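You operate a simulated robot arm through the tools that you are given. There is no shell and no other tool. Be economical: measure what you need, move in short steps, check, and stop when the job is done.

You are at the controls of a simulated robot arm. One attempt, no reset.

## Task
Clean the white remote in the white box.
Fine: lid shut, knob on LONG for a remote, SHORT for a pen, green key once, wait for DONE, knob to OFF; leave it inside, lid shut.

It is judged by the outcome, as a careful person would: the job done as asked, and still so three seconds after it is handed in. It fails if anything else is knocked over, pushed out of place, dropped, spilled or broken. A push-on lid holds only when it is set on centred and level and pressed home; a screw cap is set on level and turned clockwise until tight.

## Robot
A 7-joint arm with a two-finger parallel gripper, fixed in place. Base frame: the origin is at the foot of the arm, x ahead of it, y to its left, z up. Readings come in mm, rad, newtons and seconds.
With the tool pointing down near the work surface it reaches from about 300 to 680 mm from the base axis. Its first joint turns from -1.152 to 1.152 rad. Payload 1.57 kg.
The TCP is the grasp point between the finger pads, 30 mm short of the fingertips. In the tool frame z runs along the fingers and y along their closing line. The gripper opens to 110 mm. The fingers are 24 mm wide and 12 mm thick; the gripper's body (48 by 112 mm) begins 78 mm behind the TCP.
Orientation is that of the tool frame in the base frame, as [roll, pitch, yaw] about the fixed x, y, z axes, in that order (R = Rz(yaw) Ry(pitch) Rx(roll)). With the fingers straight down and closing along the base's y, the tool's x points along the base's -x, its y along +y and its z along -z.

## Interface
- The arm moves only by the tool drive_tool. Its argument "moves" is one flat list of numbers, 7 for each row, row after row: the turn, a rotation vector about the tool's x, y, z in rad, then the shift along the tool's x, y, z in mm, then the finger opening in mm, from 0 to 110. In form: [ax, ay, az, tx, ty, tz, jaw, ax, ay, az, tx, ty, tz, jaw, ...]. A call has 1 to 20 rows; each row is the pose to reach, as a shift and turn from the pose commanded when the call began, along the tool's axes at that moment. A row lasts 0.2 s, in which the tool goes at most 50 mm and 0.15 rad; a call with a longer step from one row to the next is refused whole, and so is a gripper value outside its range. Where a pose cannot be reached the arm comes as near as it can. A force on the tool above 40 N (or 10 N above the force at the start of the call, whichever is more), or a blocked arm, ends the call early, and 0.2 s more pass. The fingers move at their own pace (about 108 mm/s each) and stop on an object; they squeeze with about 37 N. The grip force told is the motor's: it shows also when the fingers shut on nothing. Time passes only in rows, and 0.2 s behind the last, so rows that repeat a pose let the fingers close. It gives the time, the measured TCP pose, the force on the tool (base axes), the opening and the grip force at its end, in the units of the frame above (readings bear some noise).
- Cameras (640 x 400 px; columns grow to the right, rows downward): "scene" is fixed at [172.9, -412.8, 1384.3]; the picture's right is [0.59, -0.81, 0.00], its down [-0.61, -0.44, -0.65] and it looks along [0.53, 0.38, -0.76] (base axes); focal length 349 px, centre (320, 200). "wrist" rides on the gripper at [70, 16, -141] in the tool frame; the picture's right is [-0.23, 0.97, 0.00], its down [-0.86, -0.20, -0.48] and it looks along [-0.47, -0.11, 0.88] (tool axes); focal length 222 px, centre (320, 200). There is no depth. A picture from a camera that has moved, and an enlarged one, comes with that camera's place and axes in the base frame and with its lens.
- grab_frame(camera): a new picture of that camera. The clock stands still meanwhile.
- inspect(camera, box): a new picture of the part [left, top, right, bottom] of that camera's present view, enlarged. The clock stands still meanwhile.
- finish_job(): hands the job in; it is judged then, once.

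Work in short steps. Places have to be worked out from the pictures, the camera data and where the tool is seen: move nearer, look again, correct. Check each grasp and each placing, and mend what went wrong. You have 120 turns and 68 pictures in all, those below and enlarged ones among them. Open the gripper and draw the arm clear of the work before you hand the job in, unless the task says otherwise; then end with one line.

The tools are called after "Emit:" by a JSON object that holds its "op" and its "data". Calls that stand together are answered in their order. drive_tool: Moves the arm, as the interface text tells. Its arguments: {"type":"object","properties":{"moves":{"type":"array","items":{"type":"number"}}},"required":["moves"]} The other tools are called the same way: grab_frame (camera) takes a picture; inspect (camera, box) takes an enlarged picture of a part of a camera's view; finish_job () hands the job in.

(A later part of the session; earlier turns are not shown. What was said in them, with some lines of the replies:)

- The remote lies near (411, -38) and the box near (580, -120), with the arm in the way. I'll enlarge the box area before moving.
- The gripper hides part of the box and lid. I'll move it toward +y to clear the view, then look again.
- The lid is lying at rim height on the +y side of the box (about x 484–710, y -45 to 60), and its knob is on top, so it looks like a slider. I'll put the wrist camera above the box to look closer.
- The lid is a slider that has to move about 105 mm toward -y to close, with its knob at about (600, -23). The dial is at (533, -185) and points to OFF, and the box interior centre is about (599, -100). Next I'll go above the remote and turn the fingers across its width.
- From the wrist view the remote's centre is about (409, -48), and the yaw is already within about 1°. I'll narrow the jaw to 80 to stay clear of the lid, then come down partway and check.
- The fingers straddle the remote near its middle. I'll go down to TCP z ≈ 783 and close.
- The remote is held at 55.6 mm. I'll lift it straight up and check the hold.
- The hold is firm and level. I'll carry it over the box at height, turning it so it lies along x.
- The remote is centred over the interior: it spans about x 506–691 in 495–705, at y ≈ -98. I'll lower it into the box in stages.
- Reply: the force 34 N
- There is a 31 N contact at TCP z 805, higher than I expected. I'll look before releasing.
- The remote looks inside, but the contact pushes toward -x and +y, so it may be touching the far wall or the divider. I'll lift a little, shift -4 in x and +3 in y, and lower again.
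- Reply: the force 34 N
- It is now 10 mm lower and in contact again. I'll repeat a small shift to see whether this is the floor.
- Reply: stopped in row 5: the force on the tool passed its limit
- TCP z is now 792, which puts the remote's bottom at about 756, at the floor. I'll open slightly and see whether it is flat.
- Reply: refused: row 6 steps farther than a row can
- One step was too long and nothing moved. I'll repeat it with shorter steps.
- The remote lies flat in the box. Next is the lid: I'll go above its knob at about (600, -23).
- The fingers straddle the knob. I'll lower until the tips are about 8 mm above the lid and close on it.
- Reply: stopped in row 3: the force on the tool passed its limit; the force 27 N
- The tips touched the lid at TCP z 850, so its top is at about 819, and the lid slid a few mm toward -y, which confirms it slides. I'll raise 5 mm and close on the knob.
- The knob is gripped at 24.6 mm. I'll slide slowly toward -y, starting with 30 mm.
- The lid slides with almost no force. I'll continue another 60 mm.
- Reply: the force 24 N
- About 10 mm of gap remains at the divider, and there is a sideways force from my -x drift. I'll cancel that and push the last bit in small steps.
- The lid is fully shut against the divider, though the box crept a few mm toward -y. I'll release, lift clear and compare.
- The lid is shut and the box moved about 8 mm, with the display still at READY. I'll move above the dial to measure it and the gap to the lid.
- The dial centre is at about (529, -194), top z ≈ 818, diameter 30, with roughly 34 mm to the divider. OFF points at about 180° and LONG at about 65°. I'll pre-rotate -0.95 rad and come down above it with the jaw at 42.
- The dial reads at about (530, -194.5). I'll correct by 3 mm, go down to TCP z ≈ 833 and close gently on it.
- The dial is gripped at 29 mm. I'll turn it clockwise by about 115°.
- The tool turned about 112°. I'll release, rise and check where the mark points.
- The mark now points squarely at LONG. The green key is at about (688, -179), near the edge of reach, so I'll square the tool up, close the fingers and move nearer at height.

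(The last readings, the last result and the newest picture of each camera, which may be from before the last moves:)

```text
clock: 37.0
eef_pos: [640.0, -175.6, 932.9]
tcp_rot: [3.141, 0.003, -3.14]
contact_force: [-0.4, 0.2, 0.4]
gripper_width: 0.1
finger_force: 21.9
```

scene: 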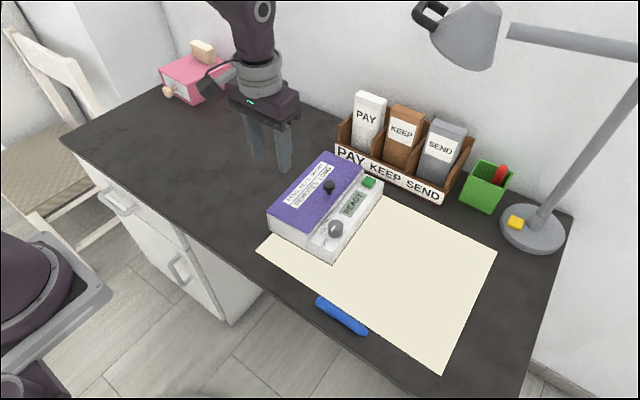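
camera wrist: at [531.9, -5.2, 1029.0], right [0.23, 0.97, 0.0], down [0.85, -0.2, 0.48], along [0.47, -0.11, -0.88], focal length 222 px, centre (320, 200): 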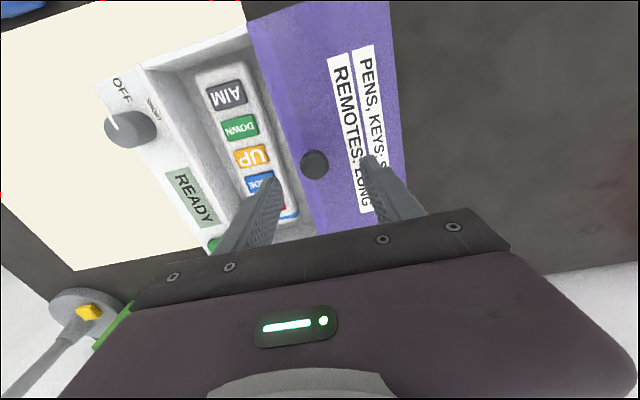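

I'll tilt the fingers outward by 0.3 rad and bring the tip above the key.

Emit:
{"op": "drive_tool", "data": {"moves": [0, -0.1, 0, -13, -1, 5, 0, 0, -0.2, 0, -26, -2, 25, 0, 0, -0.3, 0, -39, -3.5, 50, 0, 0, -0.3, 0, -39, -3.5, 65, 0, 0, -0.3, 0, -39, -3.5, 65, 0]}}

Emit:
{"op": "inspect", "data": {"camera": "scene", "box": [310, 130, 430, 230]}}

Emit:
{"op": "grab_frame", "data": {"camera": "wrist"}}

```text
clock: 38.2
eef_pos: [680.0, -177.4, 868.0]
tcp_rot: [-3.141, 0.305, -3.141]
contact_force: [0.4, 0.1, 1.0]
gripper_width: 0.0
finger_force: 20.9
```

```text
4.00 times, centred on (370, 180) of scene
camera zoom: at [172.9, -412.8, 1384.3], right [0.59, -0.81, 0.0], down [-0.61, -0.44, -0.65], along [0.53, 0.38, -0.76], focal length 1396 px, centre (120, 280)
```

zoom: 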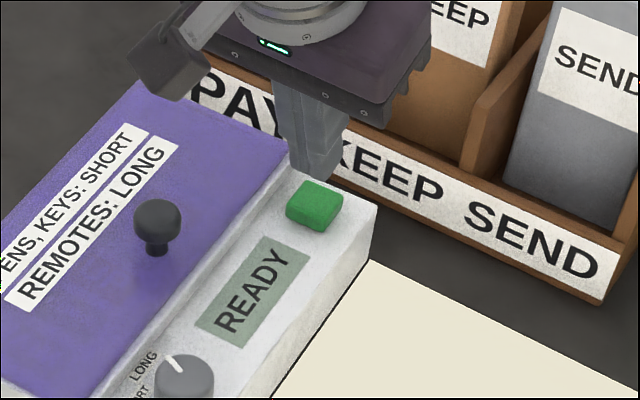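

```text
23 pictures are left
camera wrist: at [571.0, -160.7, 982.2], right [0.22, 0.97, 0.07], down [0.67, -0.2, 0.71], along [0.71, -0.11, -0.7], focal length 222 px, centre (320, 200)
```

wrist: 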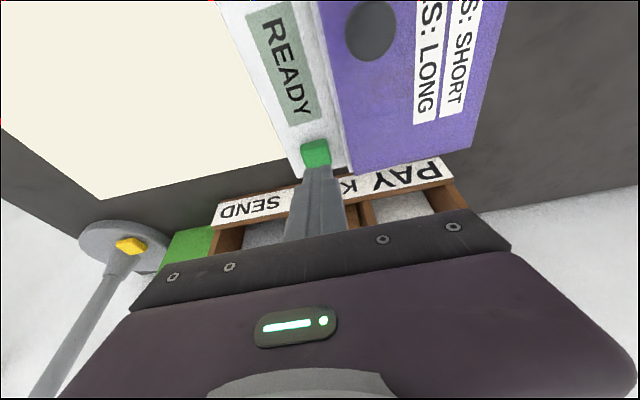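

The tip is over the key, and I'll correct about 3 mm toward -y. Then I'll press down vertically in small steps.

Emit:
{"op": "drive_tool", "data": {"moves": [0, 0, 0, 3.5, -3, 14.5, 0, 0, 0, 0, 7.4, -3, 27, 0, 0, 0, 0, 8.3, -3, 30, 0, 0, 0, 0, 8.9, -3, 31.8, 0, 0, 0, 0, 9.5, -3, 33.7, 0]}}

Emit:
{"op": "inspect", "data": {"camera": "scene", "box": [310, 130, 430, 230]}}

```text
clock: 39.4
eef_pos: [681.0, -180.6, 833.7]
tcp_rot: [-3.14, 0.307, -3.141]
contact_force: [-8.5, 1.3, 24.4]
gripper_width: 0.3
finger_force: 21.6
```

```text
4.00 times, centred on (370, 180) of scene
camera zoom: at [172.2, -412.6, 1384.4], right [0.59, -0.81, 0.0], down [-0.61, -0.44, -0.66], along [0.53, 0.38, -0.76], focal length 1396 px, centre (120, 280)
```

zoom: 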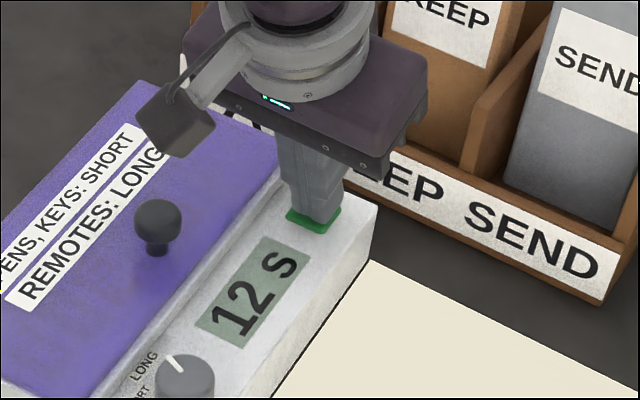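

The press registered and the display counts "12 S". I'll lift straight off and return to an upright tool beside the box while it runs.

Emit:
{"op": "drive_tool", "data": {"moves": [0, 0, 0, -6, 0, -19, 0, 0, 0, 0, -15, 0, -48, 0, 0, 0.1, 0, -20, 0, -75, 0, 0, 0.2, 0, -5, 0, -100, 0, 0, 0.305, 0, 25, 0, -120, 30, 0, 0.305, 0, 60, 0, -125, 42, 0, 0.305, 0, 95, 0, -130, 42, 0, 0.305, 0, 95, 0, -130, 42]}}

```text
clock: 41.2
eef_pos: [552.2, -178.4, 930.8]
tcp_rot: [-3.142, -0.001, -3.141]
contact_force: [0.6, -0.7, -0.4]
gripper_width: 42.2
finger_force: 0.1
```

Now I'll go above the dial pre-rotated the other way while waiting.

Emit:
{"op": "drive_tool", "data": {"moves": [0, 0, 0.14, 3, -2, 4, 42, 0, 0, 0.28, 6, -5, 8, 42, 0, 0, 0.42, 9, -7, 12, 42, 0, 0, 0.56, 12, -9, 16, 42, 0, 0, 0.7, 16, -12, 20, 42, 0, 0, 0.84, 19, -14, 24, 42, 0, 0, 0.98, 22, -16.5, 25, 42, 0, 0, 0.98, 22, -16.5, 25, 42, 0, 0, 0.98, 22, -16.5, 25, 42, 0, 0, 0.98, 22, -16.5, 25, 42, 0, 0, 0.98, 22, -16.5, 25, 42, 0, 0, 0.98, 22, -16.5, 25, 42, 0, 0, 0.98, 22, -16.5, 25, 42, 0, 0, 0.98, 22, -16.5, 25, 42, 0, 0, 0.98, 22, -16.5, 25, 42, 0, 0, 0.98, 22, -16.5, 25, 42, 0, 0, 0.98, 22, -16.5, 25, 42, 0, 0, 0.98, 22, -16.5, 25, 42, 0, 0, 0.98, 22, -16.5, 25, 42, 0, 0, 0.98, 22, -16.5, 25, 42]}}

Emit:
{"op": "drive_tool", "data": {"moves": [0, 0, 0, 0, 0, 0, 42, 0, 0, 0, 0, 0, 0, 42, 0, 0, 0, 0, 0, 0, 42, 0, 0, 0, 0, 0, 0, 42, 0, 0, 0, 0, 0, 0, 42, 0, 0, 0, 0, 0, 0, 42, 0, 0, 0, 0, 0, 0, 42, 0, 0, 0, 0, 0, 0, 42, 0, 0, 0, 0, 0, 0, 42, 0, 0, 0, 0, 0, 0, 42, 0, 0, 0, 0, 0, 0, 42, 0, 0, 0, 0, 0, 0, 42, 0, 0, 0, 0, 0, 0, 42, 0, 0, 0, 0, 0, 0, 42, 0, 0, 0, 0, 0, 0, 42, 0, 0, 0, 0, 0, 0, 42, 0, 0, 0, 0, 0, 0, 42, 0, 0, 0, 0, 0, 0, 42, 0, 0, 0, 0, 0, 0, 42, 0, 0, 0, 0, 0, 0, 42]}}

Emit:
{"op": "drive_tool", "data": {"moves": [0, 0, 0, 0, 0, 0, 42, 0, 0, 0, 0, 0, 0, 42, 0, 0, 0, 0, 0, 0, 42, 0, 0, 0, 0, 0, 0, 42, 0, 0, 0, 0, 0, 0, 42, 0, 0, 0, 0, 0, 0, 42, 0, 0, 0, 0, 0, 0, 42, 0, 0, 0, 0, 0, 0, 42, 0, 0, 0, 0, 0, 0, 42, 0, 0, 0, 0, 0, 0, 42, 0, 0, 0, 0, 0, 0, 42, 0, 0, 0, 0, 0, 0, 42]}}

Emit:
{"op": "inspect", "data": {"camera": "wrist", "box": [200, 70, 440, 230]}}

Emit:
{"op": "inspect", "data": {"camera": "scene", "box": [290, 160, 400, 260]}}

```text
clock: 45.4
eef_pos: [529.7, -196.2, 904.0]
tcp_rot: [3.141, 0.0, 2.162]
contact_force: [-0.5, 0.3, -0.5]
gripper_width: 42.1
finger_force: 0.0
```

```text
clock: 49.6
eef_pos: [529.7, -194.6, 903.3]
tcp_rot: [3.141, 0.0, 2.162]
contact_force: [-0.9, 0.0, 0.8]
gripper_width: 42.3
finger_force: 0.1
```

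```text
clock: 52.2
eef_pos: [529.8, -196.1, 902.8]
tcp_rot: [3.141, 0.0, 2.161]
contact_force: [-0.8, -0.1, -0.1]
gripper_width: 42.0
finger_force: 0.0
```

```text
2.50 times, centred on (320, 150) of wrist
camera zoom: at [504.8, -128.4, 1044.7], right [0.94, 0.35, 0.0], down [0.31, -0.82, 0.48], along [0.17, -0.45, -0.88], focal length 555 px, centre (320, 325)
```

zoom: 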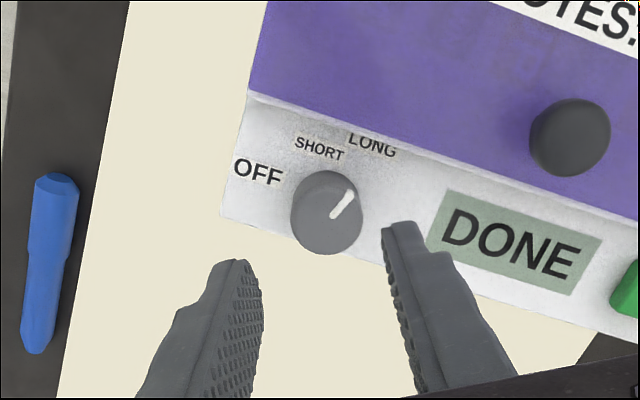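

```text
4.00 times, centred on (345, 210) of scene
camera zoom: at [172.9, -412.8, 1384.3], right [0.59, -0.81, 0.0], down [-0.61, -0.44, -0.65], along [0.53, 0.38, -0.76], focal length 1396 px, centre (220, 160)
```

zoom: 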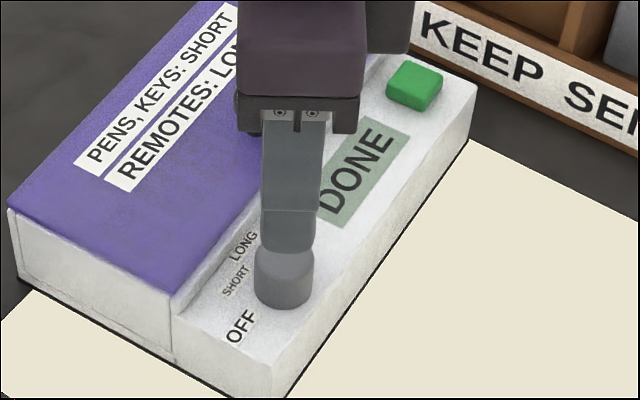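

The display shows DONE. I'll go down, grip the dial and turn it back to OFF.

Emit:
{"op": "drive_tool", "data": {"moves": [0, 0, 0, -0.5, 0, 30, 42, 0, 0, 0, -0.5, 0, 55, 42, 0, 0, 0, -0.5, 0, 69, 42, 0, 0, 0, -0.5, 0, 69, 42, 0, 0, 0, -0.5, 0, 69, 25, 0, 0, 0, -0.5, 0, 69, 20, 0, 0, 0, -0.5, 0, 69, 20]}}

```text
clock: 53.8
eef_pos: [530.0, -197.0, 835.5]
tcp_rot: [3.14, 0.001, 2.163]
contact_force: [10.7, 8.6, 5.2]
gripper_width: 32.4
finger_force: 6.4
```

One finger is pressing first, so I'm off-centre along the closing line. I'll shift 2 mm in tool +y and finish closing.

Emit:
{"op": "drive_tool", "data": {"moves": [0, 0, 0, 0, 1, 0, 20, 0, 0, 0, 0, 2, 0, 20, 0, 0, 0, 0, 2, 0, 20]}}

```text
clock: 54.6
eef_pos: [531.3, -196.1, 834.1]
tcp_rot: [3.141, 0.0, 2.164]
contact_force: [10.2, 6.3, 5.0]
gripper_width: 30.1
finger_force: 5.6
```

It is nearly closed but still one-sided, so I'll shift a bit more.

Emit:
{"op": "drive_tool", "data": {"moves": [0, 0, 0, 0, 1, 0, 20, 0, 0, 0, 0, 1.5, 0, 20, 0, 0, 0, 0, 1.5, 0, 20, 0, 0, 0, 0, 1.5, 0, 20]}}

```text
clock: 55.6
eef_pos: [531.9, -196.0, 833.9]
tcp_rot: [-3.14, 0.001, 2.161]
contact_force: [4.6, -1.5, -0.7]
gripper_width: 29.0
finger_force: 36.3
```

Both pads now grip at 29 mm. I'll turn counter-clockwise by 1.95 rad back to OFF.

Emit:
{"op": "drive_tool", "data": {"moves": [0, 0, -0.14, 0, 0, 0, 20, 0, 0, -0.28, 0, 0, 0, 20, 0, 0, -0.42, 0, 0, 0, 20, 0, 0, -0.56, 0, 0, 0, 20, 0, 0, -0.7, 0, 0, 0, 20, 0, 0, -0.84, 0, 0, 0, 20, 0, 0, -0.98, 0, 0, 0, 20, 0, 0, -1.12, 0, 0, 0, 20, 0, 0, -1.26, 0, 0, 0, 20, 0, 0, -1.4, 0, 0, 0, 20, 0, 0, -1.54, 0, 0, 0, 20, 0, 0, -1.68, 0, 0, 0, 20, 0, 0, -1.82, 0, 0, 0, 20, 0, 0, -1.95, 0, 0, 0, 20, 0, 0, -1.95, 0, 0, 0, 20]}}

Emit:
{"op": "inspect", "data": {"camera": "scene", "box": [290, 170, 390, 260]}}

```text
clock: 58.8
eef_pos: [532.8, -195.0, 834.6]
tcp_rot: [3.141, 0.0, -2.17]
contact_force: [-1.4, -4.4, 0.7]
gripper_width: 29.2
finger_force: 36.7
```

```text
4.44 times, centred on (340, 215) of scene
camera zoom: at [173.0, -412.9, 1384.2], right [0.59, -0.81, 0.0], down [-0.61, -0.44, -0.65], along [0.53, 0.38, -0.76], focal length 1551 px, centre (231, 133)
```

zoom: 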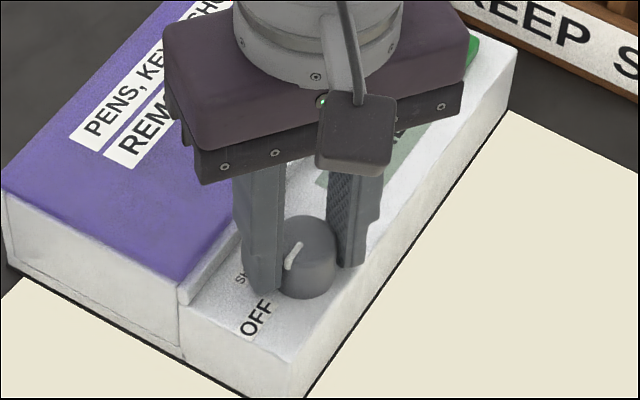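

The mark is back at its original OFF direction. I'll release and draw clear.

Emit:
{"op": "drive_tool", "data": {"moves": [0, 0, 0, 0, 0, 0, 42, 0, 0, 0, 0, 0, 0, 42, 0, 0, 0, 0, 0, -25, 42, 0, 0, 0, 0, 0, -60, 42, 0, 0, 0, 0, 0, -100, 42, 0, 0, 0, 0, 0, -140, 42, 0, 0, 0, 20, 0, -180, 60, 0, 0, 0, 50, 0, -200, 80, 0, 0, 0, 90, 0, -210, 100, 0, 0, 0, 130, 0, -210, 110, 0, 0, 0, 130, 0, -210, 110]}}

Emit:
{"op": "grab_frame", "data": {"camera": "scene"}}

Emit:
{"op": "inspect", "data": {"camera": "scene", "box": [260, 150, 390, 260]}}

```text
clock: 61.2
eef_pos: [458.1, -301.6, 1043.8]
tcp_rot: [-3.141, 0.002, -2.173]
contact_force: [-0.3, -0.6, 0.1]
gripper_width: 110.0
finger_force: 0.1
```

```text
18 pictures are left
```

scene: 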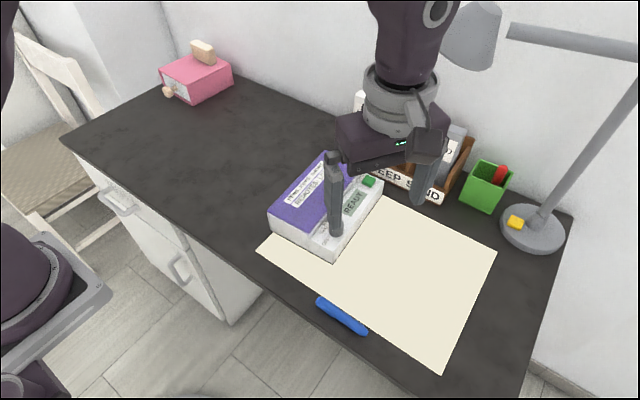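

```text
3.64 times, centred on (325, 205) of scene
camera zoom: at [172.9, -412.8, 1384.3], right [0.59, -0.81, 0.0], down [-0.61, -0.44, -0.65], along [0.53, 0.38, -0.76], focal length 1269 px, centre (302, 182)
```

zoom: 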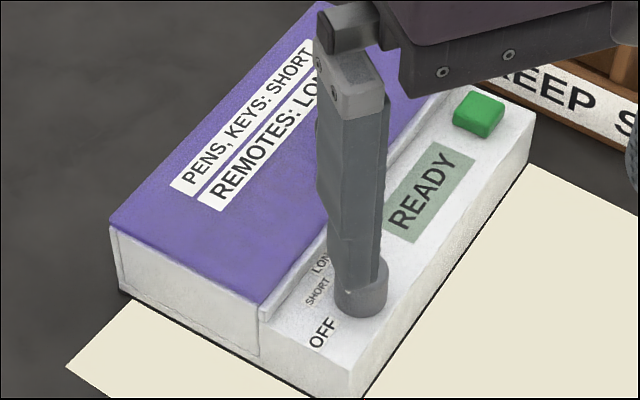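

The display went back to READY with the dial at OFF. I'll draw the arm aside for a final look.

Emit:
{"op": "drive_tool", "data": {"moves": [0, 0, 0, -25, 37, -10, 110, 0, 0, 0, -50, 74, -20, 110, 0, 0, 0, -75, 111, -30, 110, 0, 0, 0, -100, 148, -30, 110, 0, 0, 0, -125, 186, -30, 110, 0, 0, 0, -149, 224, -30, 110, 0, 0, 0, -149, 224, -30, 110]}}

Emit:
{"op": "grab_frame", "data": {"camera": "scene"}}

Emit:
{"op": "inspect", "data": {"camera": "scene", "box": [260, 150, 390, 260]}}

```text
clock: 62.8
eef_pos: [355.9, -51.4, 1076.2]
tcp_rot: [3.141, -0.001, -2.172]
contact_force: [0.9, 1.0, 0.4]
gripper_width: 109.9
finger_force: 0.1
```

```text
16 pictures are left
```

scene: 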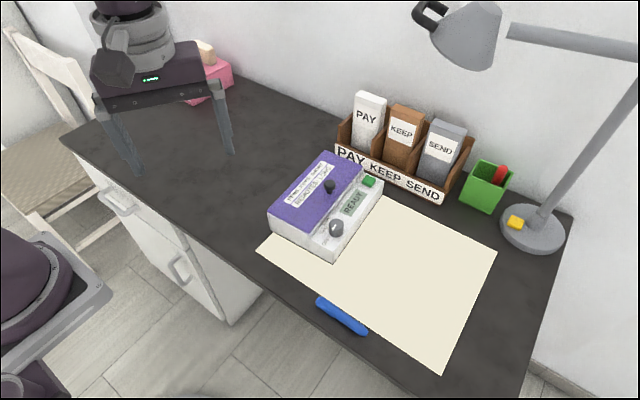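

```text
3.64 times, centred on (325, 205) of scene
camera zoom: at [172.9, -412.8, 1384.3], right [0.59, -0.81, 0.0], down [-0.61, -0.44, -0.65], along [0.53, 0.38, -0.76], focal length 1269 px, centre (302, 182)
```

zoom: 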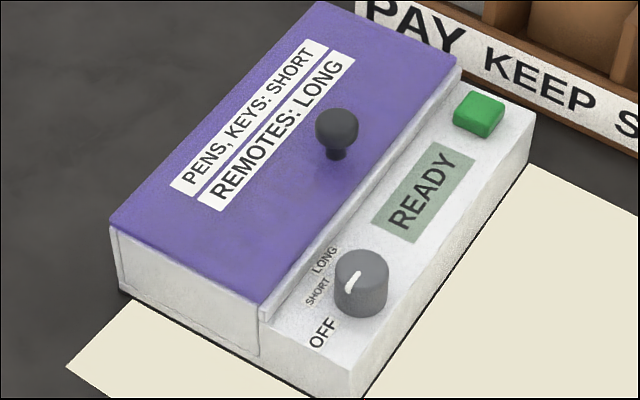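

The lid is shut, the dial is at OFF, the cycle has run and nothing else was disturbed, so I'm handing it in.

Emit:
{"op": "finish_job", "data": {}}

```text
The job is handed in.
```

The white remote was cleaned on LONG with one green-key press and ran to DONE; the knob is back on OFF, and the remote is inside with the lid shut. Closing the lid moved the box about 8 mm, and I left it there.
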